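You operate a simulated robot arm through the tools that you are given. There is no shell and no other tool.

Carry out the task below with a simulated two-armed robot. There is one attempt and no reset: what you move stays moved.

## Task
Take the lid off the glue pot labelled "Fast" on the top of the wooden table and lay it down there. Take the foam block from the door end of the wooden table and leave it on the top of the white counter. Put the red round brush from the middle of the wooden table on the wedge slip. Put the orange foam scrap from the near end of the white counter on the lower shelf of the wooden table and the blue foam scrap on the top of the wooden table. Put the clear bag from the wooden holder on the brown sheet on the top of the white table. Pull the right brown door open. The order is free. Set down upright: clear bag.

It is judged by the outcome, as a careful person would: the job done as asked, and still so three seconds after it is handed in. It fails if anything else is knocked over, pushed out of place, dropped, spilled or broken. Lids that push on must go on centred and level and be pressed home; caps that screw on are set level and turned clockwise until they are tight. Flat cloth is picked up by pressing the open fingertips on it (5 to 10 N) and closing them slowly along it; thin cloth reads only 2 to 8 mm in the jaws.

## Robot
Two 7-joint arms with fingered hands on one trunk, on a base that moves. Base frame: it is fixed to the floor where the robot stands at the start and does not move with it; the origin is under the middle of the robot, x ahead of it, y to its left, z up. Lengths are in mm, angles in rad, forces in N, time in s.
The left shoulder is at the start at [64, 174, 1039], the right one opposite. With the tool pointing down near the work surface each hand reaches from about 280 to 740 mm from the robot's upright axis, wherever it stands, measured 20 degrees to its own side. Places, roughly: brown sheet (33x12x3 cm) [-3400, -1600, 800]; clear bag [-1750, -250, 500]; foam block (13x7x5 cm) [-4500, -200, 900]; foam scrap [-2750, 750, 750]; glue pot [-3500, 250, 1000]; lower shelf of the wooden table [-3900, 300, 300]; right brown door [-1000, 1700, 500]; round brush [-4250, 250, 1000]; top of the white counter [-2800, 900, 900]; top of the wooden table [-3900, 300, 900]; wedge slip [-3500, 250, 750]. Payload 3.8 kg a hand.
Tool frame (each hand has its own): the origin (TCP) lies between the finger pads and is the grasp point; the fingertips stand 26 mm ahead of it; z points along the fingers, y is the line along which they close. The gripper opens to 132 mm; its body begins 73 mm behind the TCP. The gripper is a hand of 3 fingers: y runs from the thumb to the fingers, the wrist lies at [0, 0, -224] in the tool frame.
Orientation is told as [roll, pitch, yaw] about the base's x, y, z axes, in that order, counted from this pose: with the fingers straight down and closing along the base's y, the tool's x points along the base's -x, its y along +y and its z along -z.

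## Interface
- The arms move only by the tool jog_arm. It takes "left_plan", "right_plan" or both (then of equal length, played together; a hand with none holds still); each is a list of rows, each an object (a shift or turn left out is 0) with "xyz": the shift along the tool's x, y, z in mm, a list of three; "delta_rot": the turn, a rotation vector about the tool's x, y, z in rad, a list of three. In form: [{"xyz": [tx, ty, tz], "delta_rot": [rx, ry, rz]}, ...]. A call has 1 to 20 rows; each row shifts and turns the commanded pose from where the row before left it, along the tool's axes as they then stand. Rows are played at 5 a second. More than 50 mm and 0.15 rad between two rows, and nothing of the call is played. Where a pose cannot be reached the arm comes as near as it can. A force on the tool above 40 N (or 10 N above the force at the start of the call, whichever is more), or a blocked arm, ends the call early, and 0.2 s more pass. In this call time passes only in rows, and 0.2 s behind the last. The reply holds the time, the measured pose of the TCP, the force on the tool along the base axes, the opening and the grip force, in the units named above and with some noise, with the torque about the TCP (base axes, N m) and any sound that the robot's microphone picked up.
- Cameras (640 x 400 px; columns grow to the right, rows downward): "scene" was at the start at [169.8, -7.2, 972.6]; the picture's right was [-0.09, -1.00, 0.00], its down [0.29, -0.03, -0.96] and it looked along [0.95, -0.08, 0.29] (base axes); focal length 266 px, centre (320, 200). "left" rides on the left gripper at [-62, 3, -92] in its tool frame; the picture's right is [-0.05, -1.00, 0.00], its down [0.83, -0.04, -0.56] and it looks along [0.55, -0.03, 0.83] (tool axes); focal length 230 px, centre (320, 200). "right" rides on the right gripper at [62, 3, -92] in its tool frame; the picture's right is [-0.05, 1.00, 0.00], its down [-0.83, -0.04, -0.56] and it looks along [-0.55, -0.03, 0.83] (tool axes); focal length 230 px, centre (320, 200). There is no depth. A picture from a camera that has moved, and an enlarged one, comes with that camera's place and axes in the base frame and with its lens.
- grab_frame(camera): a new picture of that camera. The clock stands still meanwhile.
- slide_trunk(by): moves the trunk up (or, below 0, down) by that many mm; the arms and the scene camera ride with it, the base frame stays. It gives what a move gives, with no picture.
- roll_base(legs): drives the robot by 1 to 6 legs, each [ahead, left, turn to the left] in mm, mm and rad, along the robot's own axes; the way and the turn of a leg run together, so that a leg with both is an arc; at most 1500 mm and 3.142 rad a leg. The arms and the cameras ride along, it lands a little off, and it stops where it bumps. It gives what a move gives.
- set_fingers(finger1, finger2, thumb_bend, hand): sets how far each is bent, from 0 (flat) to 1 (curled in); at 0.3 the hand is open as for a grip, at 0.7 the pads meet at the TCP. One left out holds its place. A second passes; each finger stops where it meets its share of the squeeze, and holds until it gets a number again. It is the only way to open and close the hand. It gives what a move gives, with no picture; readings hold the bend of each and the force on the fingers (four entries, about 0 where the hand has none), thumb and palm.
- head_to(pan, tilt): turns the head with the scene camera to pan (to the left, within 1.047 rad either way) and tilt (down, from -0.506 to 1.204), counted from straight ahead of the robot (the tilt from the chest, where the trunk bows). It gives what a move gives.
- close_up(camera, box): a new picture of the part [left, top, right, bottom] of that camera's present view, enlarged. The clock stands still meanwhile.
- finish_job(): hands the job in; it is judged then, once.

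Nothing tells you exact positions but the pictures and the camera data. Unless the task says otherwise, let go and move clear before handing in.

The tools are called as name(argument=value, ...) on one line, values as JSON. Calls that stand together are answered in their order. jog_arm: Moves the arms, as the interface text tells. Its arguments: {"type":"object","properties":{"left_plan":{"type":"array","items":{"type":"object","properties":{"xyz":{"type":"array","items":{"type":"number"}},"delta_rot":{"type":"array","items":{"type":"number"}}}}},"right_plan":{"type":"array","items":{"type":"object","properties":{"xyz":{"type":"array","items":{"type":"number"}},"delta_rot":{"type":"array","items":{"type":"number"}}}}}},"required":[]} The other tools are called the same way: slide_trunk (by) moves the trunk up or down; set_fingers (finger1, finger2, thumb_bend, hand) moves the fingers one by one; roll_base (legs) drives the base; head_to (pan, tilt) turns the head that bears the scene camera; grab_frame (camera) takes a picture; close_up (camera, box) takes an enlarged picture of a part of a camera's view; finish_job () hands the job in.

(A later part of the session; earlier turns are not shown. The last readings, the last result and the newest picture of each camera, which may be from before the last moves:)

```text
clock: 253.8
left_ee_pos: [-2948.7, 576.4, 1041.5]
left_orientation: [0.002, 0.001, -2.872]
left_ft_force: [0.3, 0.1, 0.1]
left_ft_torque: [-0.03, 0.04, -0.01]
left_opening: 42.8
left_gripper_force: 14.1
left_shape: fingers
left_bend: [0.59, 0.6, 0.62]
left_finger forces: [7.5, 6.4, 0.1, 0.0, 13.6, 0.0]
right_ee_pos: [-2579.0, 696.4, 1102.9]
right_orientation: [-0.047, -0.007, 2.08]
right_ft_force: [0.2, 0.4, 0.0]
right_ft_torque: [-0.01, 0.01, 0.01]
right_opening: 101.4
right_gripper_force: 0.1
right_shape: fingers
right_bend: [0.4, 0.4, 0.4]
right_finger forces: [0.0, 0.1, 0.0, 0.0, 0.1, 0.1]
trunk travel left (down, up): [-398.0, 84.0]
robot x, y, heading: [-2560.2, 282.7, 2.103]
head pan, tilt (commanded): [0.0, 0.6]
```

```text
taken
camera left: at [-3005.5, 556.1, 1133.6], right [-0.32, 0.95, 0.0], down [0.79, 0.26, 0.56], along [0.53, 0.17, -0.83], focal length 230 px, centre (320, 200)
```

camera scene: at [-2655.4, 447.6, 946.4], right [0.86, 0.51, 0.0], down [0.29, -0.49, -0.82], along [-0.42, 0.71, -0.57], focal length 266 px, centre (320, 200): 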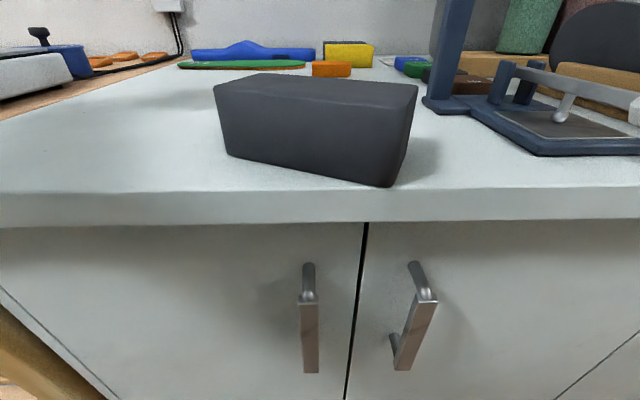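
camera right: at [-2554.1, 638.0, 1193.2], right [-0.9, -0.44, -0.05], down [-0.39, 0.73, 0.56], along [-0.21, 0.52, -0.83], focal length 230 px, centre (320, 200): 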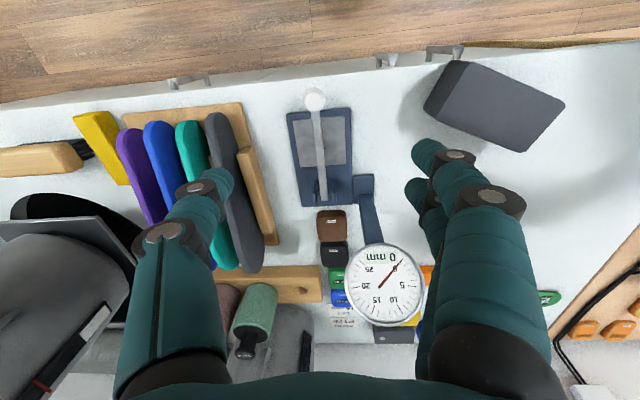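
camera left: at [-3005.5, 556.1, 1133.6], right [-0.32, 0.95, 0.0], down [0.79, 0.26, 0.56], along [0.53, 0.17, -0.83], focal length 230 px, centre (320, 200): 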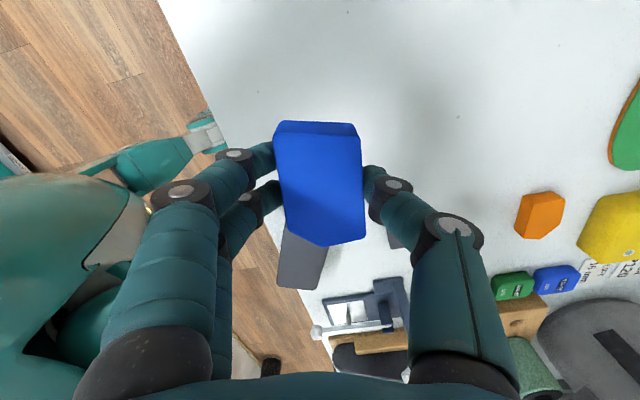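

The gauge stand makes a right-arm reach for the orange scrap risky, so I'll put the blue scrap down on the wooden table first and then fetch the orange one with the left hand. There is free tabletop at the right end, in front of the white machine (about U −2440, V 1900).

roll_base(legs=[[-100, 0, 0], [0, 195, 0]])

head_to(pan=0.45, tilt=0.6)

grab_frame(camera="scene")

grab_frame(camera="left")

```text
clock: 256.9
left_ee_pos: [-3067.6, 383.9, 1041.4]
left_orientation: [0.0, 0.001, -2.87]
left_ft_force: [-0.7, -0.2, 0.3]
left_ft_torque: [-0.01, -0.01, 0.01]
left_opening: 43.1
left_gripper_force: 13.9
left_shape: fingers
left_bend: [0.59, 0.6, 0.62]
left_finger forces: [7.5, 6.4, 0.0, 0.0, 13.5, 0.0]
right_ee_pos: [-2699.0, 507.8, 1102.5]
right_orientation: [-0.047, -0.005, 2.086]
right_ft_force: [-0.4, -0.3, -0.3]
right_ft_torque: [-0.01, 0.05, 0.04]
right_opening: 101.2
right_gripper_force: 0.1
right_shape: fingers
right_bend: [0.4, 0.4, 0.4]
right_finger forces: [0.0, 0.0, 0.1, 0.0, 0.0, 0.0]
trunk travel left (down, up): [-398.0, 84.0]
robot x, y, heading: [-2677.7, 99.0, 2.113]
head pan, tilt (commanded): [0.0, 0.6]
```

```text
clock: 257.8
left_ee_pos: [-3067.6, 384.5, 1040.8]
left_orientation: [-0.002, 0.0, -2.871]
left_ft_force: [0.6, -0.3, -0.2]
left_ft_torque: [0.02, -0.02, 0.0]
left_opening: 42.7
left_gripper_force: 13.1
left_shape: fingers
left_bend: [0.59, 0.6, 0.62]
left_finger forces: [7.6, 6.5, 0.0, 0.0, 13.7, 0.1]
right_ee_pos: [-2699.7, 507.7, 1103.0]
right_orientation: [-0.048, -0.008, 2.085]
right_ft_force: [-0.3, 0.4, 0.5]
right_ft_torque: [0.01, 0.01, 0.05]
right_opening: 101.4
right_gripper_force: 0.1
right_shape: fingers
right_bend: [0.4, 0.4, 0.4]
right_finger forces: [0.0, 0.0, 0.0, 0.1, 0.0, 0.0]
trunk travel left (down, up): [-398.0, 84.0]
robot x, y, heading: [-2678.3, 97.4, 2.111]
head pan, tilt (commanded): [0.45, 0.6]
```

```text
taken
camera scene: at [-2803.7, 230.0, 946.5], right [0.55, 0.84, 0.0], down [0.47, -0.31, -0.83], along [-0.69, 0.45, -0.56], focal length 266 px, centre (320, 200)
```

scene: 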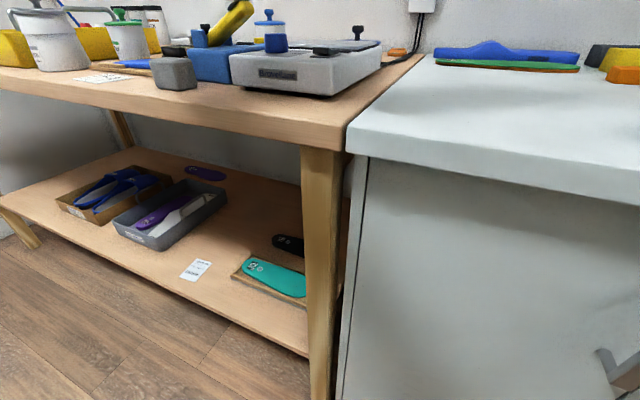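

```text
taken
camera left: at [-3125.8, 364.2, 1133.7], right [-0.32, 0.95, 0.0], down [0.79, 0.27, 0.56], along [0.53, 0.18, -0.83], focal length 230 px, centre (320, 200)
```

left: 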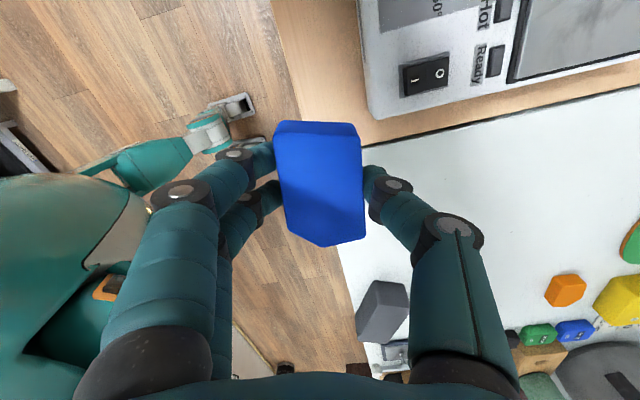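

Looking down: the hot plate's front is at V≈1949, so there is a strip about 100 mm deep in front of it. I turn the hand to neutral so fingers and thumb sit left/right of the scrap, and lower it there.

jog_arm(left_plan=[{"delta_rot": [0, 0, 0.142]}, {"delta_rot": [0, 0, 0.142]}, {"delta_rot": [0, 0, 0.142]}, {"delta_rot": [0, 0, 0.142]}, {"delta_rot": [0, 0, 0.142]}, {"delta_rot": [0, 0, 0.142]}, {"delta_rot": [0, 0, 0.142]}, {"delta_rot": [0, 0, 0.142]}, {"delta_rot": [0, 0, 0.142]}, {"xyz": [0, 40, 0]}, {"xyz": [0, 0, 40]}, {"xyz": [0, 0, 40]}])

grab_frame(camera="left")

grab_frame(camera="scene")

```text
clock: 260.4
left_ee_pos: [-3100.8, 362.2, 960.7]
left_orientation: [0.0, -0.001, 2.135]
left_ft_force: [0.5, 0.0, -0.1]
left_ft_torque: [0.0, 0.0, -0.01]
left_opening: 43.1
left_gripper_force: 13.3
left_shape: fingers
left_bend: [0.59, 0.6, 0.62]
left_finger forces: [7.6, 6.4, 0.1, 0.0, 13.6, 0.1]
right_ee_pos: [-2699.9, 507.8, 1102.6]
right_orientation: [-0.048, -0.005, 2.086]
right_ft_force: [-0.6, 0.3, -0.7]
right_ft_torque: [0.0, 0.0, 0.0]
right_opening: 101.3
right_gripper_force: 0.1
right_shape: fingers
right_bend: [0.4, 0.4, 0.4]
right_finger forces: [0.0, 0.0, 0.1, 0.0, 0.1, 0.1]
trunk travel left (down, up): [-398.0, 84.0]
robot x, y, heading: [-2679.8, 97.0, 2.113]
head pan, tilt (commanded): [0.45, 0.6]
```

```text
taken
camera left: at [-3135.8, 412.5, 1052.7], right [0.82, 0.58, 0.0], down [0.48, -0.68, 0.56], along [0.32, -0.45, -0.83], focal length 230 px, centre (320, 200)
```

left: 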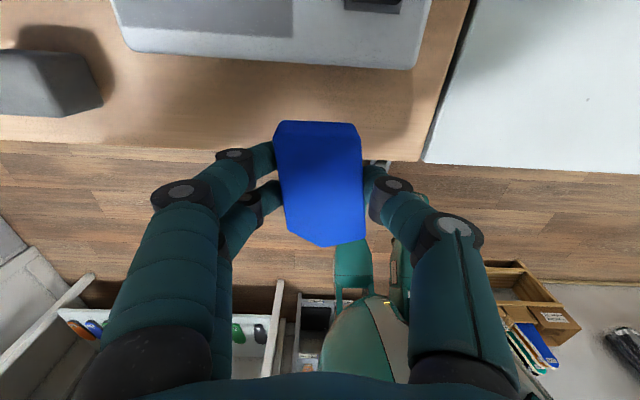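

```text
taken
camera scene: at [-2804.1, 229.7, 946.5], right [0.55, 0.84, 0.0], down [0.47, -0.31, -0.82], along [-0.69, 0.45, -0.57], focal length 266 px, centre (320, 200)
```

scene: 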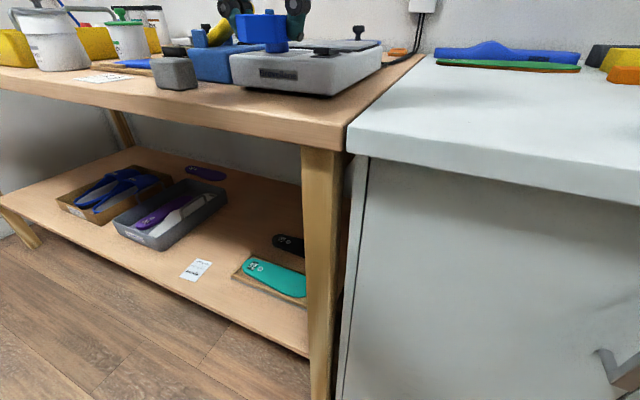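

The strip is only ~74 mm deep, too tight for a clean placement. I'll carry the blue scrap on to the wide free area of the tabletop near the brush, and fetch the orange scrap afterwards.

jog_arm(left_plan=[{"xyz": [0, 0, -40]}, {"xyz": [0, 0, -40]}, {"xyz": [0, 0, -30]}])

roll_base(legs=[[-100, 0, 0], [0, 1080, 0]])

head_to(pan=0.1, tilt=0.45)

grab_frame(camera="scene")

grab_frame(camera="left")

grab_frame(camera="right")

```text
clock: 261.2
left_ee_pos: [-3100.4, 363.1, 1073.3]
left_orientation: [0.001, 0.0, 2.137]
left_ft_force: [-0.4, 0.0, 0.1]
left_ft_torque: [0.01, -0.03, 0.02]
left_opening: 42.9
left_gripper_force: 13.5
left_shape: fingers
left_bend: [0.59, 0.6, 0.62]
left_finger forces: [7.4, 6.4, 0.0, 0.0, 13.6, 0.1]
right_ee_pos: [-2698.9, 507.0, 1102.5]
right_orientation: [-0.049, -0.007, 2.086]
right_ft_force: [-0.2, -0.2, 0.1]
right_ft_torque: [0.0, -0.02, -0.01]
right_opening: 101.3
right_gripper_force: 0.0
right_shape: fingers
right_bend: [0.4, 0.4, 0.4]
right_finger forces: [0.0, 0.0, 0.1, 0.0, 0.0, 0.0]
trunk travel left (down, up): [-398.0, 84.0]
robot x, y, heading: [-2679.8, 96.6, 2.113]
head pan, tilt (commanded): [0.45, 0.6]
```

```text
clock: 271.6
left_ee_pos: [-3965.7, -274.2, 1071.3]
left_orientation: [0.0, 0.0, 2.137]
left_ft_force: [-0.6, -0.1, -0.4]
left_ft_torque: [-0.02, -0.01, 0.02]
left_opening: 43.0
left_gripper_force: 13.2
left_shape: fingers
left_bend: [0.59, 0.6, 0.62]
left_finger forces: [7.4, 6.4, 0.0, 0.0, 13.5, 0.1]
right_ee_pos: [-3565.7, -128.8, 1102.0]
right_orientation: [-0.048, -0.006, 2.086]
right_ft_force: [0.4, -0.2, -0.1]
right_ft_torque: [-0.03, 0.04, 0.02]
right_opening: 101.4
right_gripper_force: 0.0
right_shape: fingers
right_bend: [0.4, 0.4, 0.4]
right_finger forces: [0.0, 0.0, 0.1, 0.0, 0.1, 0.0]
trunk travel left (down, up): [-398.0, 84.0]
robot x, y, heading: [-3545.5, -534.4, 2.108]
head pan, tilt (commanded): [0.45, 0.6]
```

```text
clock: 272.5
left_ee_pos: [-3966.9, -273.2, 1071.6]
left_orientation: [-0.002, -0.002, 2.138]
left_ft_force: [-0.1, 0.3, -0.8]
left_ft_torque: [0.01, 0.0, -0.01]
left_opening: 42.4
left_gripper_force: 13.2
left_shape: fingers
left_bend: [0.59, 0.6, 0.62]
left_finger forces: [7.4, 6.4, 0.1, 0.0, 13.6, 0.0]
right_ee_pos: [-3564.9, -128.4, 1102.1]
right_orientation: [-0.047, -0.006, 2.086]
right_ft_force: [0.1, 0.1, -1.0]
right_ft_torque: [0.01, -0.02, -0.02]
right_opening: 101.1
right_gripper_force: 0.0
right_shape: fingers
right_bend: [0.4, 0.4, 0.4]
right_finger forces: [0.0, 0.1, 0.1, 0.0, 0.1, 0.0]
trunk travel left (down, up): [-398.0, 84.0]
robot x, y, heading: [-3546.0, -539.9, 2.106]
head pan, tilt (commanded): [0.099, 0.45]
```

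```text
taken
camera scene: at [-3650.2, -380.5, 960.0], right [0.8, 0.6, 0.0], down [0.26, -0.35, -0.9], along [-0.54, 0.72, -0.44], focal length 266 px, centre (320, 200)
```

scene: 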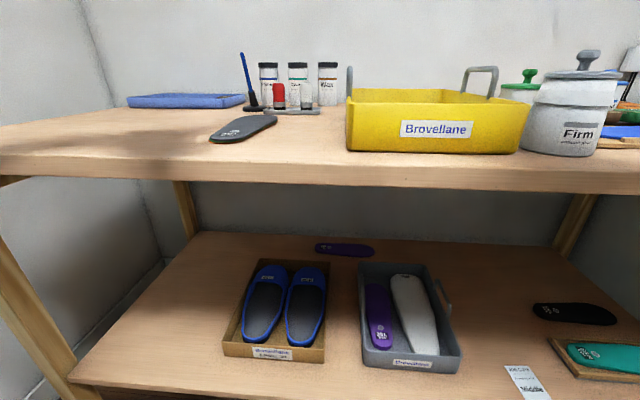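

```text
taken
camera left: at [-4001.3, -223.8, 1165.0], right [0.81, 0.58, 0.0], down [0.48, -0.68, 0.56], along [0.32, -0.45, -0.83], focal length 230 px, centre (320, 200)
```

left: 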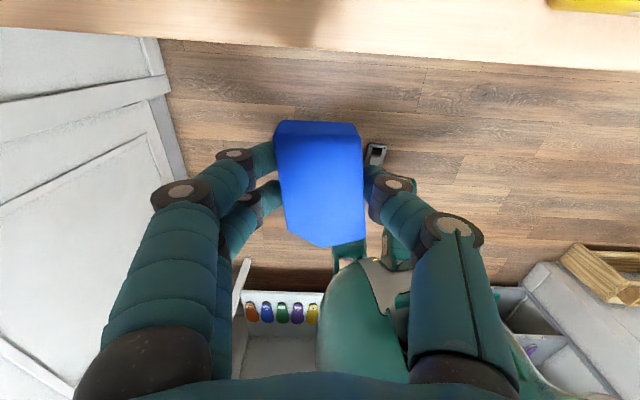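

```text
taken
camera right: at [-3540.5, -187.4, 1193.3], right [-0.89, -0.45, -0.05], down [-0.39, 0.73, 0.56], along [-0.22, 0.52, -0.83], focal length 230 px, centre (320, 200)
```

right: 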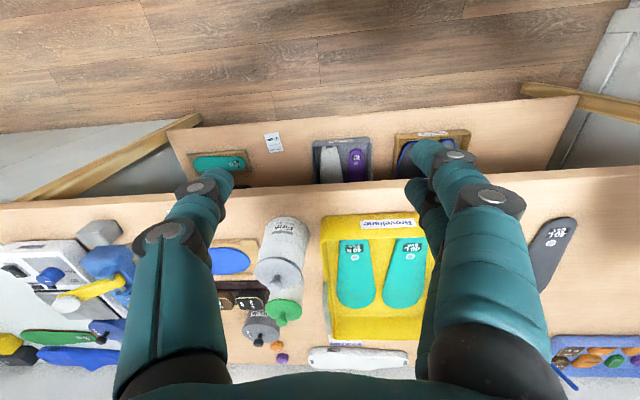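

There's wide free tabletop left of the grey insole. I move there and set the blue scrap down.

roll_base(legs=[[140, 150, 0]])

jog_arm(left_plan=[{"xyz": [0, 0, 40]}, {"xyz": [0, 0, 40]}, {"xyz": [0, 0, 30]}])

grab_frame(camera="left")

grab_frame(camera="scene")

```text
clock: 274.4
left_ee_pos: [-4168.8, -233.9, 1072.2]
left_orientation: [0.001, 0.0, 2.139]
left_ft_force: [0.1, 0.1, 0.1]
left_ft_torque: [0.04, -0.01, -0.01]
left_opening: 42.9
left_gripper_force: 13.5
left_shape: fingers
left_bend: [0.59, 0.6, 0.62]
left_finger forces: [7.4, 6.5, 0.0, 0.1, 13.6, 0.1]
right_ee_pos: [-3766.8, -85.5, 1102.3]
right_orientation: [-0.046, -0.007, 2.088]
right_ft_force: [0.1, -0.3, 0.4]
right_ft_torque: [0.03, -0.04, -0.01]
right_opening: 101.3
right_gripper_force: 0.1
right_shape: fingers
right_bend: [0.4, 0.4, 0.4]
right_finger forces: [0.0, 0.0, 0.1, 0.1, 0.0, 0.1]
trunk travel left (down, up): [-398.0, 84.0]
robot x, y, heading: [-3745.9, -494.8, 2.114]
head pan, tilt (commanded): [0.099, 0.45]
```

```text
clock: 275.2
left_ee_pos: [-4169.1, -232.6, 963.7]
left_orientation: [-0.001, -0.004, 2.141]
left_ft_force: [0.3, 0.5, -0.8]
left_ft_torque: [-0.03, 0.02, -0.04]
left_opening: 42.8
left_gripper_force: 13.4
left_shape: fingers
left_bend: [0.59, 0.6, 0.62]
left_finger forces: [7.4, 6.4, 0.1, 0.0, 13.5, 0.0]
right_ee_pos: [-3767.9, -85.9, 1102.2]
right_orientation: [-0.048, -0.006, 2.089]
right_ft_force: [0.0, 0.7, 0.9]
right_ft_torque: [-0.03, 0.0, 0.03]
right_opening: 101.4
right_gripper_force: 0.1
right_shape: fingers
right_bend: [0.4, 0.4, 0.4]
right_finger forces: [0.0, 0.1, 0.1, 0.1, 0.0, 0.1]
trunk travel left (down, up): [-398.0, 84.0]
robot x, y, heading: [-3749.1, -496.6, 2.118]
head pan, tilt (commanded): [0.099, 0.45]
```

```text
taken
camera left: at [-4204.7, -183.1, 1055.9], right [0.81, 0.58, 0.0], down [0.48, -0.68, 0.55], along [0.32, -0.45, -0.83], focal length 230 px, centre (320, 200)
```

left: 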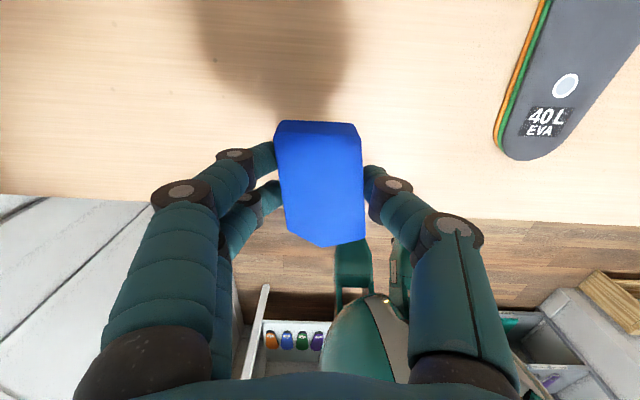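

```text
taken
camera scene: at [-3852.4, -338.7, 960.0], right [0.8, 0.6, 0.0], down [0.26, -0.35, -0.9], along [-0.54, 0.72, -0.44], focal length 266 px, centre (320, 200)
```

scene: 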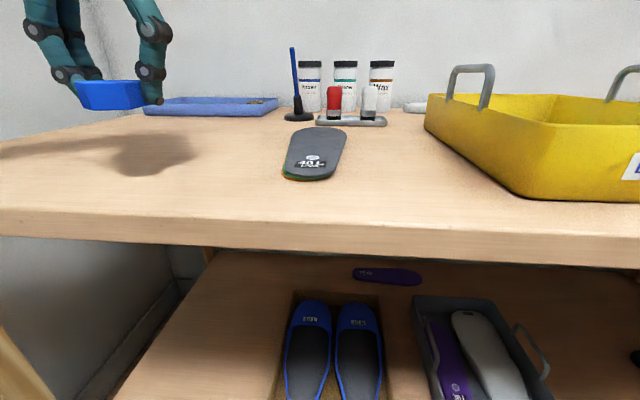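

jog_arm(left_plan=[{"xyz": [0, 0, 30]}, {"xyz": [0, 0, 28]}, {"xyz": [0, 0, 8]}])

jog_arm(left_plan=[{"xyz": [0, 0, 4]}])

jog_arm(left_plan=[{"xyz": [0, 0, 3]}])

close_up(camera="scene", box=[0, 60, 260, 200])

```text
clock: 276.1
left_ee_pos: [-4168.7, -233.4, 897.3]
left_orientation: [0.0, 0.0, 2.139]
left_ft_force: [0.1, 0.1, 0.1]
left_ft_torque: [0.01, -0.02, 0.03]
left_opening: 42.9
left_gripper_force: 13.8
left_shape: fingers
left_bend: [0.59, 0.6, 0.62]
left_finger forces: [7.4, 6.5, 0.1, 0.1, 13.6, 0.0]
right_ee_pos: [-3767.0, -86.4, 1102.7]
right_orientation: [-0.047, -0.007, 2.088]
right_ft_force: [-0.6, 0.4, -0.8]
right_ft_torque: [-0.02, 0.02, -0.01]
right_opening: 101.4
right_gripper_force: 0.0
right_shape: fingers
right_bend: [0.4, 0.4, 0.4]
right_finger forces: [0.1, 0.0, 0.1, 0.1, 0.1, 0.0]
trunk travel left (down, up): [-398.0, 84.0]
robot x, y, heading: [-3741.7, -496.2, 2.114]
head pan, tilt (commanded): [0.099, 0.45]
```

```text
clock: 276.4
left_ee_pos: [-4168.3, -233.6, 892.9]
left_orientation: [0.0, -0.002, 2.138]
left_ft_force: [-0.1, -0.1, -0.3]
left_ft_torque: [0.0, -0.01, 0.0]
left_opening: 42.7
left_gripper_force: 13.7
left_shape: fingers
left_bend: [0.59, 0.6, 0.62]
left_finger forces: [7.4, 6.3, 0.0, 0.1, 13.5, 0.0]
right_ee_pos: [-3767.7, -86.1, 1102.2]
right_orientation: [-0.047, -0.006, 2.088]
right_ft_force: [0.3, -0.3, -0.6]
right_ft_torque: [-0.05, 0.02, 0.03]
right_opening: 101.2
right_gripper_force: 0.1
right_shape: fingers
right_bend: [0.4, 0.4, 0.4]
right_finger forces: [0.0, 0.0, 0.0, 0.1, 0.1, 0.1]
trunk travel left (down, up): [-398.0, 84.0]
robot x, y, heading: [-3746.0, -497.9, 2.111]
head pan, tilt (commanded): [0.099, 0.45]
```

```text
clock: 276.9
left_ee_pos: [-4168.0, -234.6, 890.5]
left_orientation: [0.0, -0.004, 2.14]
left_ft_force: [0.2, -1.9, 12.3]
left_ft_torque: [-0.22, 0.21, 0.03]
left_opening: 42.7
left_gripper_force: 19.8
left_shape: fingers
left_bend: [0.6, 0.6, 0.62]
left_finger forces: [14.5, 10.6, 0.0, 0.0, 15.1, 0.0]
right_ee_pos: [-3766.0, -88.3, 1103.5]
right_orientation: [-0.047, -0.008, 2.09]
right_ft_force: [0.1, -0.2, 0.2]
right_ft_torque: [0.0, -0.01, 0.0]
right_opening: 101.1
right_gripper_force: 0.1
right_shape: fingers
right_bend: [0.4, 0.4, 0.4]
right_finger forces: [0.1, 0.1, 0.0, 0.0, 0.0, 0.0]
trunk travel left (down, up): [-398.0, 84.0]
robot x, y, heading: [-3747.8, -494.6, 2.116]
head pan, tilt (commanded): [0.099, 0.45]
```

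```text
2.46 times, centred on (130, 130) of scene
camera zoom: at [-3851.7, -339.5, 960.5], right [0.8, 0.6, 0.0], down [0.26, -0.35, -0.9], along [-0.54, 0.72, -0.43], focal length 654 px, centre (788, 372)
```

zoom: 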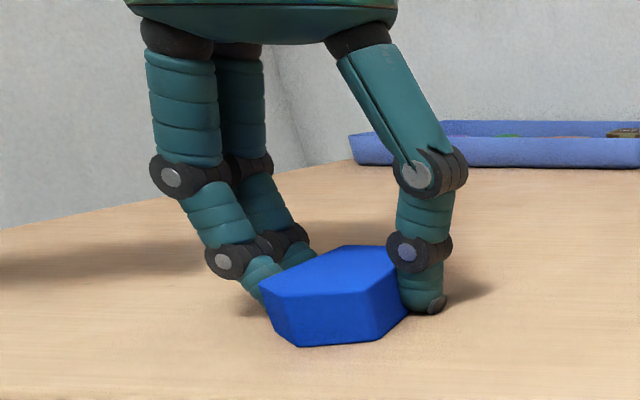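

The scrap is on the table (12 N contact). I ease up, release and lift the hand.

jog_arm(left_plan=[{"xyz": [0, 0, -2]}])

set_fingers(hand="left", finger1=0.4, finger2=0.4, thumb_bend=0.4)

jog_arm(left_plan=[{"xyz": [0, 0, -30]}, {"xyz": [0, 0, -40]}, {"xyz": [0, 0, -40]}, {"xyz": [0, 0, -40]}])

grab_frame(camera="scene")

grab_frame(camera="left")

```text
clock: 277.2
left_ee_pos: [-4169.1, -232.8, 891.8]
left_orientation: [0.001, 0.001, 2.141]
left_ft_force: [-1.1, -2.4, 7.5]
left_ft_torque: [-0.13, 0.21, 0.06]
left_opening: 42.7
left_gripper_force: 17.4
left_shape: fingers
left_bend: [0.6, 0.6, 0.62]
left_finger forces: [13.4, 7.7, 0.0, 0.0, 14.0, 0.0]
right_ee_pos: [-3766.2, -87.5, 1103.3]
right_orientation: [-0.046, -0.005, 2.089]
right_ft_force: [0.2, -0.3, 0.8]
right_ft_torque: [0.0, -0.01, -0.04]
right_opening: 101.1
right_gripper_force: 0.1
right_shape: fingers
right_bend: [0.4, 0.4, 0.4]
right_finger forces: [0.0, 0.0, 0.0, 0.0, 0.0, 0.0]
trunk travel left (down, up): [-398.0, 84.0]
robot x, y, heading: [-3748.4, -496.0, 2.117]
head pan, tilt (commanded): [0.099, 0.45]
```

```text
clock: 278.2
left_ee_pos: [-4169.3, -233.0, 891.6]
left_orientation: [0.0, 0.0, 2.139]
left_ft_force: [0.1, 0.2, -0.2]
left_ft_torque: [0.0, 0.0, -0.01]
left_opening: 101.0
left_gripper_force: 0.2
left_shape: fingers
left_bend: [0.4, 0.4, 0.4]
left_finger forces: [0.0, 0.1, 0.1, 0.0, 0.0, 0.0]
right_ee_pos: [-3766.5, -85.1, 1102.9]
right_orientation: [-0.048, -0.006, 2.089]
right_ft_force: [0.2, -0.3, 0.1]
right_ft_torque: [-0.03, -0.03, -0.01]
right_opening: 101.4
right_gripper_force: 0.1
right_shape: fingers
right_bend: [0.4, 0.4, 0.4]
right_finger forces: [0.0, 0.0, 0.0, 0.0, 0.0, 0.1]
trunk travel left (down, up): [-398.0, 84.0]
robot x, y, heading: [-3747.6, -496.6, 2.113]
head pan, tilt (commanded): [0.099, 0.45]
```

```text
clock: 279.2
left_ee_pos: [-4168.4, -231.6, 1042.0]
left_orientation: [-0.001, 0.0, 2.14]
left_ft_force: [0.8, 0.3, 0.1]
left_ft_torque: [0.04, -0.03, -0.05]
left_opening: 101.1
left_gripper_force: 0.2
left_shape: fingers
left_bend: [0.4, 0.4, 0.4]
left_finger forces: [0.0, 0.0, 0.0, 0.0, 0.0, 0.0]
right_ee_pos: [-3766.7, -85.6, 1102.4]
right_orientation: [-0.048, -0.006, 2.089]
right_ft_force: [0.4, -0.3, -0.3]
right_ft_torque: [0.0, 0.0, 0.01]
right_opening: 101.1
right_gripper_force: 0.1
right_shape: fingers
right_bend: [0.4, 0.4, 0.4]
right_finger forces: [0.1, 0.0, 0.1, 0.0, 0.0, 0.1]
trunk travel left (down, up): [-398.0, 84.0]
robot x, y, heading: [-3746.8, -494.1, 2.116]
head pan, tilt (commanded): [0.099, 0.45]
```

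```text
taken
camera scene: at [-3851.8, -338.9, 960.1], right [0.8, 0.6, 0.0], down [0.26, -0.35, -0.9], along [-0.54, 0.72, -0.43], focal length 266 px, centre (320, 200)
```

scene: 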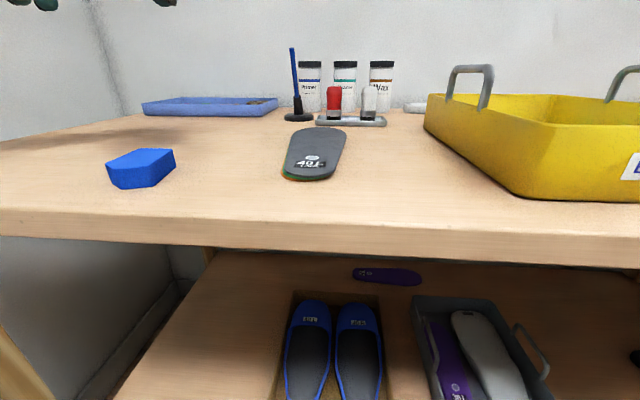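

```text
taken
camera left: at [-4202.8, -182.1, 1134.0], right [0.81, 0.58, 0.0], down [0.48, -0.68, 0.56], along [0.32, -0.45, -0.83], focal length 230 px, centre (320, 200)
```

left: 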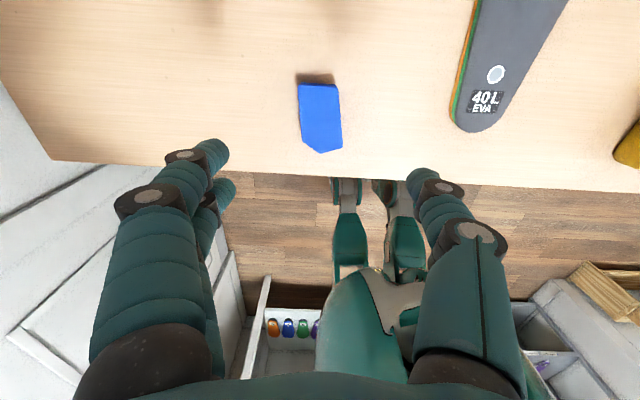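

The blue scrap lies on the wooden tabletop. Next the red round brush; I zoom in on it.

close_up(camera="scene", box=[270, 40, 430, 140])

```text
4.00 times, centred on (350, 90) of scene
camera zoom: at [-3851.8, -338.9, 960.1], right [0.8, 0.6, 0.0], down [0.26, -0.35, -0.9], along [-0.54, 0.72, -0.43], focal length 1063 px, centre (200, 640)
```

zoom: 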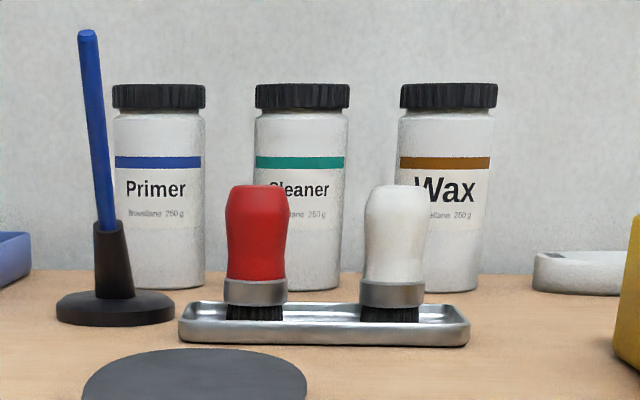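

The red brush stands on its bristles in a small tray at about (-4175, 141), top near z 932, with a white brush 73 mm to its right. I'll grip it front-to-back: raise the trunk a bit, roll closer, turn the left hand and bring it above.

slide_trunk(by=60)

roll_base(legs=[[100, 0, 0]])

jog_arm(left_plan=[{"delta_rot": [0, 0, -0.15]}, {"delta_rot": [0, 0, -0.15]}, {"delta_rot": [0, 0, -0.15]}, {"delta_rot": [0, 0, -0.15]}, {"delta_rot": [0, 0, -0.15]}, {"delta_rot": [0, 0, -0.15]}, {"delta_rot": [0, 0, -0.15]}, {"delta_rot": [0, 0, -0.15]}])

grab_frame(camera="left")

grab_frame(camera="right")

```text
clock: 280.2
left_ee_pos: [-4168.7, -233.0, 1101.2]
left_orientation: [0.0, 0.002, 2.14]
left_ft_force: [0.6, -0.6, -0.8]
left_ft_torque: [0.02, -0.03, -0.03]
left_opening: 101.0
left_gripper_force: 0.1
left_shape: fingers
left_bend: [0.4, 0.4, 0.4]
left_finger forces: [0.0, 0.0, 0.0, 0.2, 0.0, 0.1]
right_ee_pos: [-3768.0, -86.5, 1162.7]
right_orientation: [-0.046, -0.003, 2.089]
right_ft_force: [-0.2, 0.6, -0.2]
right_ft_torque: [-0.05, -0.03, -0.01]
right_opening: 101.5
right_gripper_force: 0.1
right_shape: fingers
right_bend: [0.4, 0.4, 0.4]
right_finger forces: [0.1, 0.0, 0.1, 0.0, 0.1, 0.0]
trunk travel left (down, up): [-458.0, 24.0]
robot x, y, heading: [-3741.8, -498.1, 2.114]
head pan, tilt (commanded): [0.099, 0.45]
```

```text
clock: 281.4
left_ee_pos: [-4219.3, -147.5, 1101.0]
left_orientation: [-0.001, -0.002, 2.14]
left_ft_force: [-0.1, -0.3, -0.1]
left_ft_torque: [-0.02, -0.02, 0.01]
left_opening: 100.6
left_gripper_force: 0.1
left_shape: fingers
left_bend: [0.4, 0.4, 0.4]
left_finger forces: [0.0, 0.0, 0.1, 0.1, 0.0, 0.1]
right_ee_pos: [-3820.3, -1.1, 1163.4]
right_orientation: [-0.047, -0.005, 2.088]
right_ft_force: [-0.4, -0.3, 0.1]
right_ft_torque: [-0.03, 0.0, 0.02]
right_opening: 101.3
right_gripper_force: 0.0
right_shape: fingers
right_bend: [0.4, 0.4, 0.4]
right_finger forces: [0.1, 0.0, 0.0, 0.0, 0.0, 0.1]
trunk travel left (down, up): [-458.0, 24.0]
robot x, y, heading: [-3797.7, -411.9, 2.116]
head pan, tilt (commanded): [0.099, 0.45]
```

```text
clock: 283.2
left_ee_pos: [-4221.0, -147.0, 1102.4]
left_orientation: [-0.001, 0.0, -2.939]
left_ft_force: [-0.4, -0.1, 0.3]
left_ft_torque: [0.01, 0.0, -0.02]
left_opening: 100.9
left_gripper_force: 0.2
left_shape: fingers
left_bend: [0.4, 0.4, 0.4]
left_finger forces: [0.1, 0.0, 0.0, 0.0, 0.0, 0.0]
right_ee_pos: [-3819.4, -1.3, 1161.9]
right_orientation: [-0.047, -0.007, 2.089]
right_ft_force: [-0.4, -0.5, -0.1]
right_ft_torque: [-0.01, -0.02, 0.02]
right_opening: 101.4
right_gripper_force: 0.0
right_shape: fingers
right_bend: [0.4, 0.4, 0.4]
right_finger forces: [0.1, 0.1, 0.0, 0.1, 0.0, 0.1]
trunk travel left (down, up): [-458.0, 24.0]
robot x, y, heading: [-3796.0, -408.6, 2.116]
head pan, tilt (commanded): [0.099, 0.45]
```

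```text
taken
camera left: at [-4279.4, -163.6, 1194.1], right [-0.25, 0.97, 0.0], down [0.81, 0.21, 0.56], along [0.54, 0.14, -0.83], focal length 230 px, centre (320, 200)
```

left: 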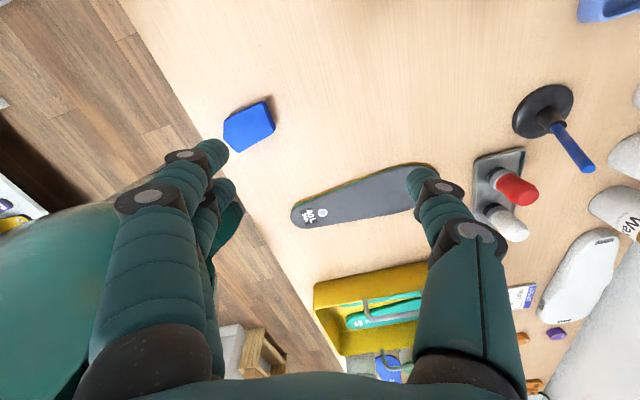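

```text
taken
camera right: at [-3794.8, -60.6, 1253.5], right [-0.89, -0.45, -0.05], down [-0.4, 0.73, 0.56], along [-0.22, 0.52, -0.83], focal length 230 px, centre (320, 200)
```

right: 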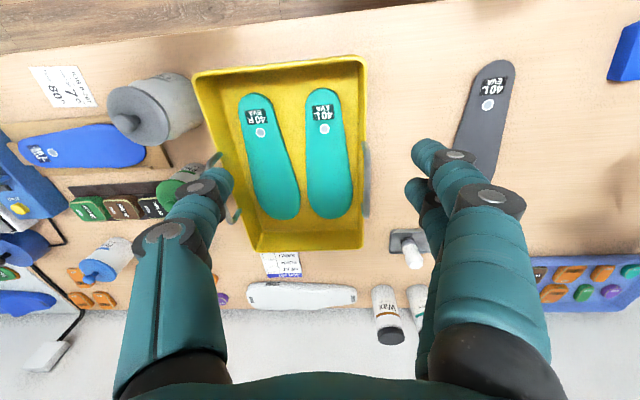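

jog_arm(left_plan=[{"xyz": [14, -40, 10]}, {"xyz": [14, -40, 10]}, {"xyz": [14, -40, 10]}, {"xyz": [14, -40, 10]}, {"xyz": [14, -40, 10]}, {"xyz": [14, -40, 10]}])

grab_frame(camera="left")

grab_frame(camera="scene")

```text
clock: 284.6
left_ee_pos: [-4181.7, 103.6, 1042.5]
left_orientation: [-0.003, -0.011, -2.948]
left_ft_force: [-3.5, -1.5, 0.3]
left_ft_torque: [0.1, -0.31, 0.0]
left_opening: 101.3
left_gripper_force: 0.1
left_shape: fingers
left_bend: [0.4, 0.4, 0.4]
left_finger forces: [0.2, 0.0, 0.1, 0.0, 0.1, 0.0]
right_ee_pos: [-3814.1, 0.9, 1163.2]
right_orientation: [-0.042, -0.009, 2.09]
right_ft_force: [0.3, 1.2, 0.1]
right_ft_torque: [-0.02, 0.07, -0.01]
right_opening: 101.4
right_gripper_force: 0.1
right_shape: fingers
right_bend: [0.4, 0.4, 0.4]
right_finger forces: [0.0, 0.0, 0.0, 0.1, 0.0, 0.0]
trunk travel left (down, up): [-458.0, 24.0]
robot x, y, heading: [-3797.3, -411.4, 2.112]
head pan, tilt (commanded): [0.099, 0.45]
```

```text
taken
camera left: at [-4240.7, 88.8, 1135.9], right [-0.24, 0.97, 0.0], down [0.81, 0.2, 0.55], along [0.53, 0.14, -0.84], focal length 230 px, centre (320, 200)
```

left: 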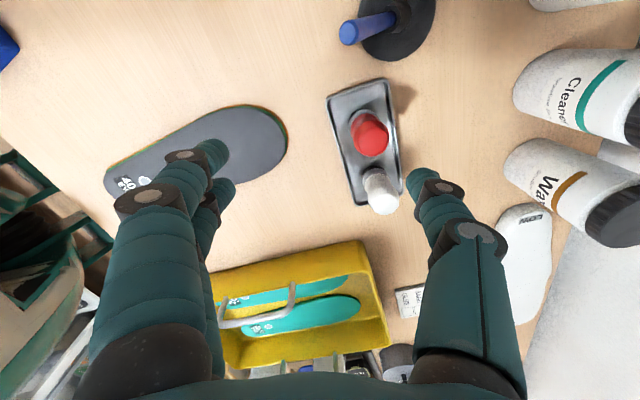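

```text
taken
camera scene: at [-3904.1, -244.7, 1040.6], right [0.8, 0.6, 0.0], down [0.26, -0.35, -0.9], along [-0.54, 0.72, -0.43], focal length 266 px, centre (320, 200)
```

scene: 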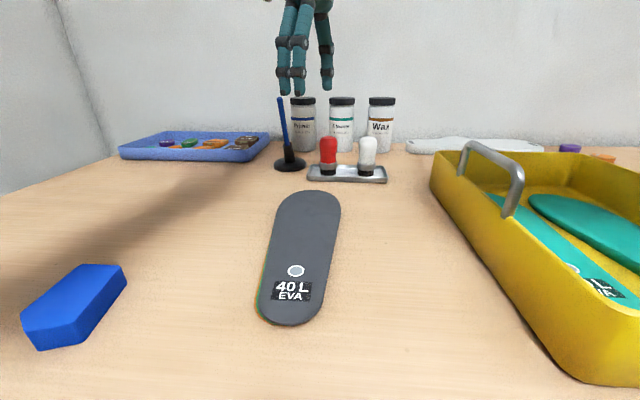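

The brush is now about 48 mm further back than the hand. I shift over it, then descend.

jog_arm(left_plan=[{"xyz": [2, -24, 10]}, {"xyz": [2, -24, 15]}, {"xyz": [0, 0, 15]}])

grab_frame(camera="left")

grab_frame(camera="scene")

```text
clock: 285.4
left_ee_pos: [-4182.0, 107.4, 1007.2]
left_orientation: [-0.002, 0.0, -2.942]
left_ft_force: [0.1, -0.3, 0.5]
left_ft_torque: [0.02, -0.02, -0.02]
left_opening: 100.9
left_gripper_force: 0.0
left_shape: fingers
left_bend: [0.4, 0.4, 0.4]
left_finger forces: [0.0, 0.1, 0.0, 0.0, 0.0, 0.1]
left hand out of reach, approached as far as the arm can: row 1, 2
right_ee_pos: [-3820.1, -0.9, 1163.1]
right_orientation: [-0.048, -0.006, 2.089]
right_ft_force: [0.3, 0.2, -0.3]
right_ft_torque: [-0.02, -0.04, -0.03]
right_opening: 101.3
right_gripper_force: 0.0
right_shape: fingers
right_bend: [0.4, 0.4, 0.4]
right_finger forces: [0.0, 0.0, 0.1, 0.0, 0.0, 0.0]
trunk travel left (down, up): [-458.0, 24.0]
robot x, y, heading: [-3798.3, -412.7, 2.116]
head pan, tilt (commanded): [0.099, 0.45]
```

```text
taken
camera left: at [-4240.8, 90.4, 1098.7], right [-0.25, 0.97, 0.0], down [0.81, 0.21, 0.56], along [0.54, 0.14, -0.83], focal length 230 px, centre (320, 200)
```

left: 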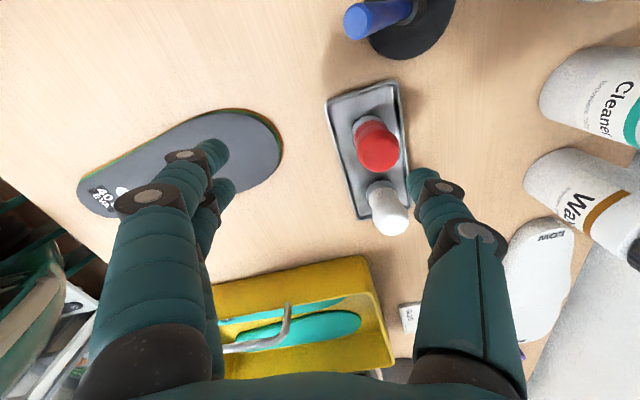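

```text
taken
camera scene: at [-3909.2, -246.5, 1040.2], right [0.8, 0.6, 0.0], down [0.26, -0.35, -0.9], along [-0.54, 0.72, -0.44], focal length 266 px, centre (320, 200)
```

scene: 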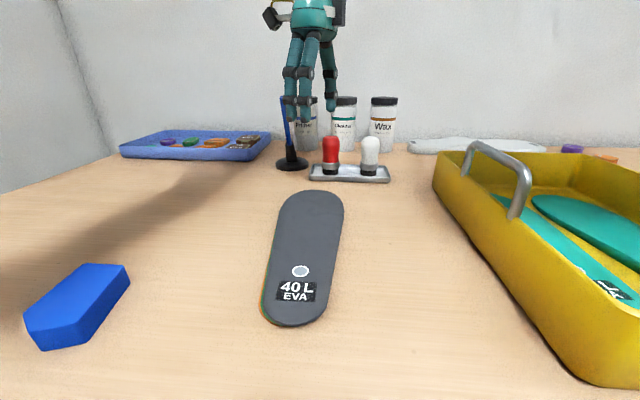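

The arm is at its reach limit, so I roll 50 mm closer and continue.

roll_base(legs=[[48, 0, 0]])

grab_frame(camera="left")

```text
clock: 286.3
left_ee_pos: [-4203.4, 145.6, 1007.4]
left_orientation: [-0.002, -0.001, -2.945]
left_ft_force: [-0.8, -0.6, 0.5]
left_ft_torque: [0.0, -0.01, -0.01]
left_opening: 101.3
left_gripper_force: 0.0
left_shape: fingers
left_bend: [0.4, 0.4, 0.4]
left_finger forces: [0.0, 0.0, 0.0, 0.1, 0.0, 0.1]
right_ee_pos: [-3843.9, 38.8, 1163.0]
right_orientation: [-0.046, -0.008, 2.089]
right_ft_force: [-0.5, 0.2, -0.2]
right_ft_torque: [-0.02, -0.01, 0.0]
right_opening: 101.4
right_gripper_force: 0.0
right_shape: fingers
right_bend: [0.4, 0.4, 0.4]
right_finger forces: [0.0, 0.0, 0.0, 0.1, 0.0, 0.0]
trunk travel left (down, up): [-458.0, 24.0]
robot x, y, heading: [-3825.9, -371.1, 2.116]
head pan, tilt (commanded): [0.099, 0.45]
```

```text
taken
camera left: at [-4263.8, 130.8, 1100.3], right [-0.25, 0.97, 0.0], down [0.81, 0.2, 0.55], along [0.54, 0.14, -0.83], focal length 230 px, centre (320, 200)
```

left: 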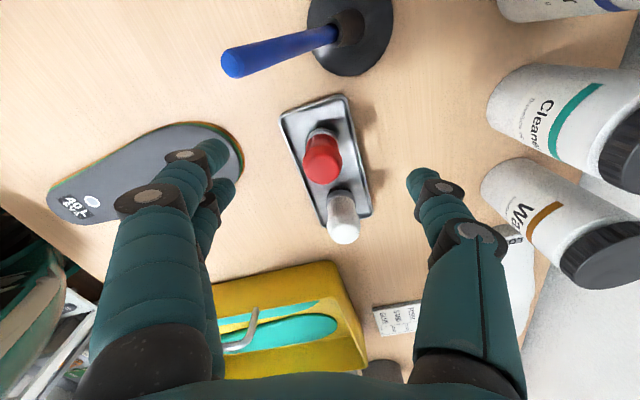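

jog_arm(left_plan=[{"xyz": [18, -4, 0], "delta_rot": [0, 0, -0.1]}, {"xyz": [0, 0, 25]}, {"xyz": [0, 0, 25]}])

grab_frame(camera="left")

grab_frame(camera="scene")

```text
clock: 287.1
left_ee_pos: [-4186.4, 153.9, 956.1]
left_orientation: [-0.003, 0.0, -2.844]
left_ft_force: [-0.6, 0.5, -0.9]
left_ft_torque: [-0.02, -0.01, -0.03]
left_opening: 101.0
left_gripper_force: 0.0
left_shape: fingers
left_bend: [0.4, 0.4, 0.4]
left_finger forces: [0.0, 0.0, 0.0, 0.0, 0.0, 0.1]
right_ee_pos: [-3844.6, 38.7, 1161.4]
right_orientation: [-0.048, -0.008, 2.09]
right_ft_force: [-0.5, 0.4, -0.8]
right_ft_torque: [0.03, -0.03, 0.0]
right_opening: 101.3
right_gripper_force: 0.1
right_shape: fingers
right_bend: [0.4, 0.4, 0.4]
right_finger forces: [0.0, 0.0, 0.0, 0.0, 0.1, 0.0]
trunk travel left (down, up): [-458.0, 24.0]
robot x, y, heading: [-3817.4, -367.3, 2.117]
head pan, tilt (commanded): [0.099, 0.45]
```

```text
taken
camera left: at [-4244.2, 132.4, 1049.3], right [-0.34, 0.94, 0.0], down [0.78, 0.28, 0.56], along [0.52, 0.19, -0.83], focal length 230 px, centre (320, 200)
```

left: 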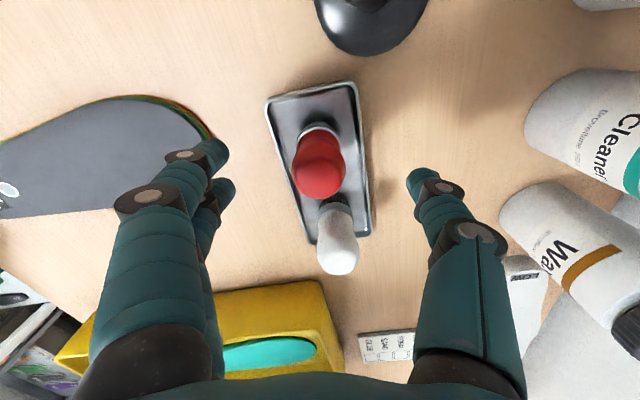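

```text
taken
camera scene: at [-3932.7, -206.2, 1040.3], right [0.8, 0.6, 0.0], down [0.26, -0.35, -0.9], along [-0.54, 0.72, -0.44], focal length 266 px, centre (320, 200)
```

scene: 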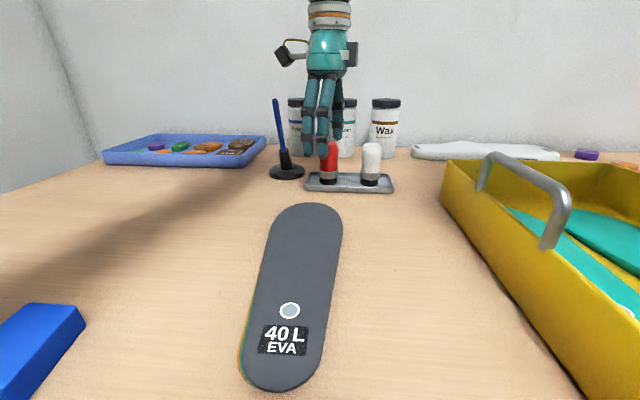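

The brush head is centred between fingers and thumb, and the hand camera will stay clear of the pen. I descend to the handle and close.

jog_arm(left_plan=[{"xyz": [-2, 0, 20]}, {"xyz": [0, 0, 15]}, {"xyz": [0, 0, 10]}])

grab_frame(camera="left")

close_up(camera="scene", box=[230, 20, 430, 200])

```text
clock: 287.9
left_ee_pos: [-4188.1, 152.4, 911.9]
left_orientation: [-0.001, 0.001, -2.846]
left_ft_force: [-0.3, 0.8, -0.2]
left_ft_torque: [-0.01, -0.01, 0.01]
left_opening: 101.0
left_gripper_force: 0.0
left_shape: fingers
left_bend: [0.4, 0.4, 0.4]
left_finger forces: [0.1, 0.0, 0.0, 0.1, 0.0, 0.0]
right_ee_pos: [-3843.2, 38.6, 1161.6]
right_orientation: [-0.048, -0.007, 2.09]
right_ft_force: [-0.2, 0.6, 0.2]
right_ft_torque: [0.02, -0.03, -0.02]
right_opening: 101.2
right_gripper_force: 0.1
right_shape: fingers
right_bend: [0.4, 0.4, 0.4]
right_finger forces: [0.0, 0.0, 0.0, 0.1, 0.0, 0.1]
trunk travel left (down, up): [-458.0, 24.0]
robot x, y, heading: [-3822.2, -373.4, 2.114]
head pan, tilt (commanded): [0.099, 0.45]
```

```text
taken
camera left: at [-4246.0, 130.9, 1004.5], right [-0.34, 0.94, 0.0], down [0.78, 0.28, 0.56], along [0.52, 0.19, -0.83], focal length 230 px, centre (320, 200)
```

left: 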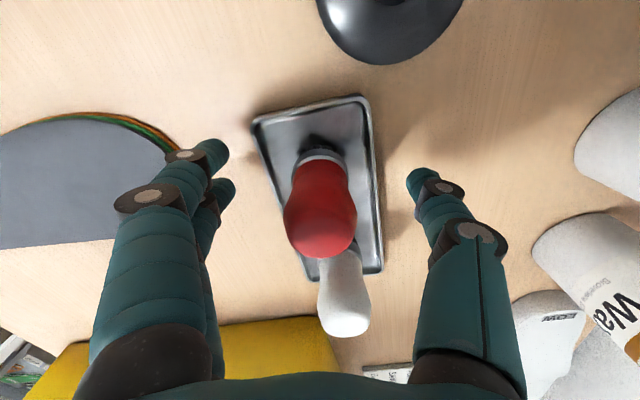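

```text
2.22 times, centred on (330, 110) of scene
camera zoom: at [-3932.6, -206.0, 1040.3], right [0.8, 0.6, 0.0], down [0.26, -0.35, -0.9], along [-0.54, 0.72, -0.44], focal length 590 px, centre (298, 400)
```

zoom: 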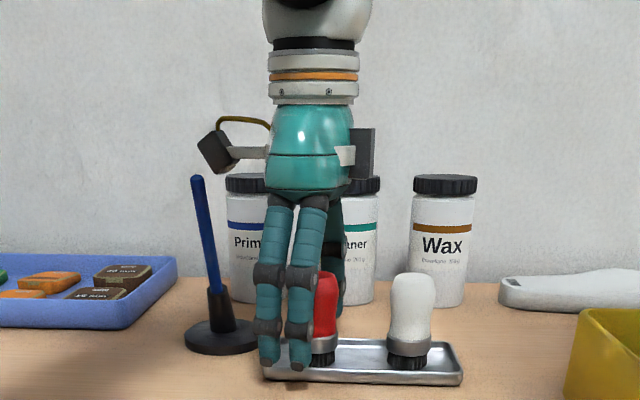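

set_fingers(hand="left", finger1=0.68, finger2=0.68, thumb_bend=0.68)

grab_frame(camera="left")

close_up(camera="scene", box=[230, 20, 430, 200])

```text
clock: 288.9
left_ee_pos: [-4189.0, 152.7, 912.2]
left_orientation: [-0.003, 0.0, -2.842]
left_ft_force: [0.4, 0.8, 0.0]
left_ft_torque: [-0.03, 0.02, -0.05]
left_opening: 26.1
left_gripper_force: 8.7
left_shape: fingers
left_bend: [0.64, 0.61, 0.64]
left_finger forces: [2.6, 5.4, 0.1, 0.1, 8.3, 0.1]
right_ee_pos: [-3843.1, 38.1, 1162.5]
right_orientation: [-0.047, -0.007, 2.088]
right_ft_force: [-0.1, -0.6, -0.6]
right_ft_torque: [0.02, 0.01, -0.01]
right_opening: 101.4
right_gripper_force: 0.1
right_shape: fingers
right_bend: [0.4, 0.4, 0.4]
right_finger forces: [0.1, 0.1, 0.0, 0.1, 0.0, 0.1]
trunk travel left (down, up): [-458.0, 24.0]
robot x, y, heading: [-3820.6, -371.6, 2.108]
head pan, tilt (commanded): [0.099, 0.45]
```

```text
taken
camera left: at [-4246.2, 130.8, 1004.6], right [-0.34, 0.94, 0.0], down [0.78, 0.28, 0.56], along [0.52, 0.19, -0.83], focal length 230 px, centre (320, 200)
```

left: 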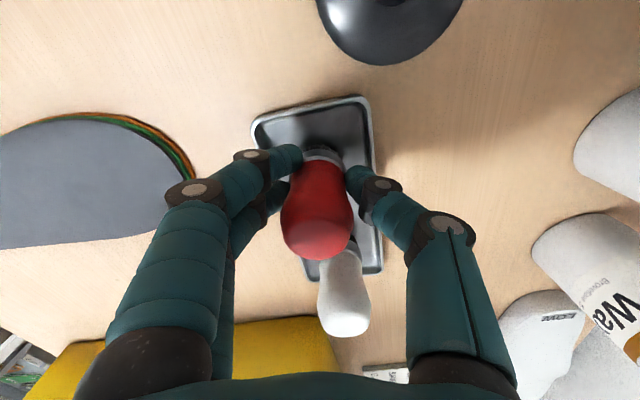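

```text
2.22 times, centred on (330, 110) of scene
camera zoom: at [-3932.7, -206.1, 1040.3], right [0.8, 0.6, 0.0], down [0.26, -0.35, -0.9], along [-0.54, 0.72, -0.44], focal length 590 px, centre (298, 400)
```

zoom: 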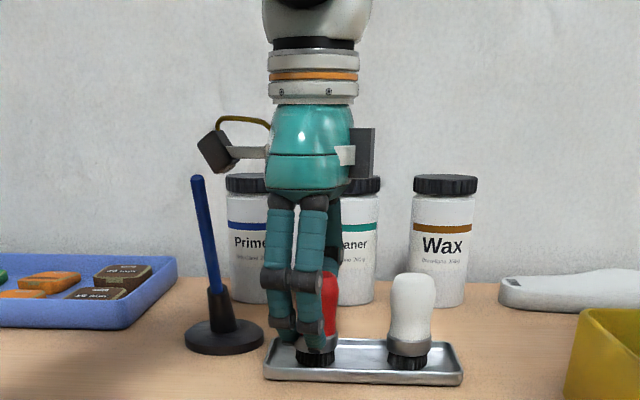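

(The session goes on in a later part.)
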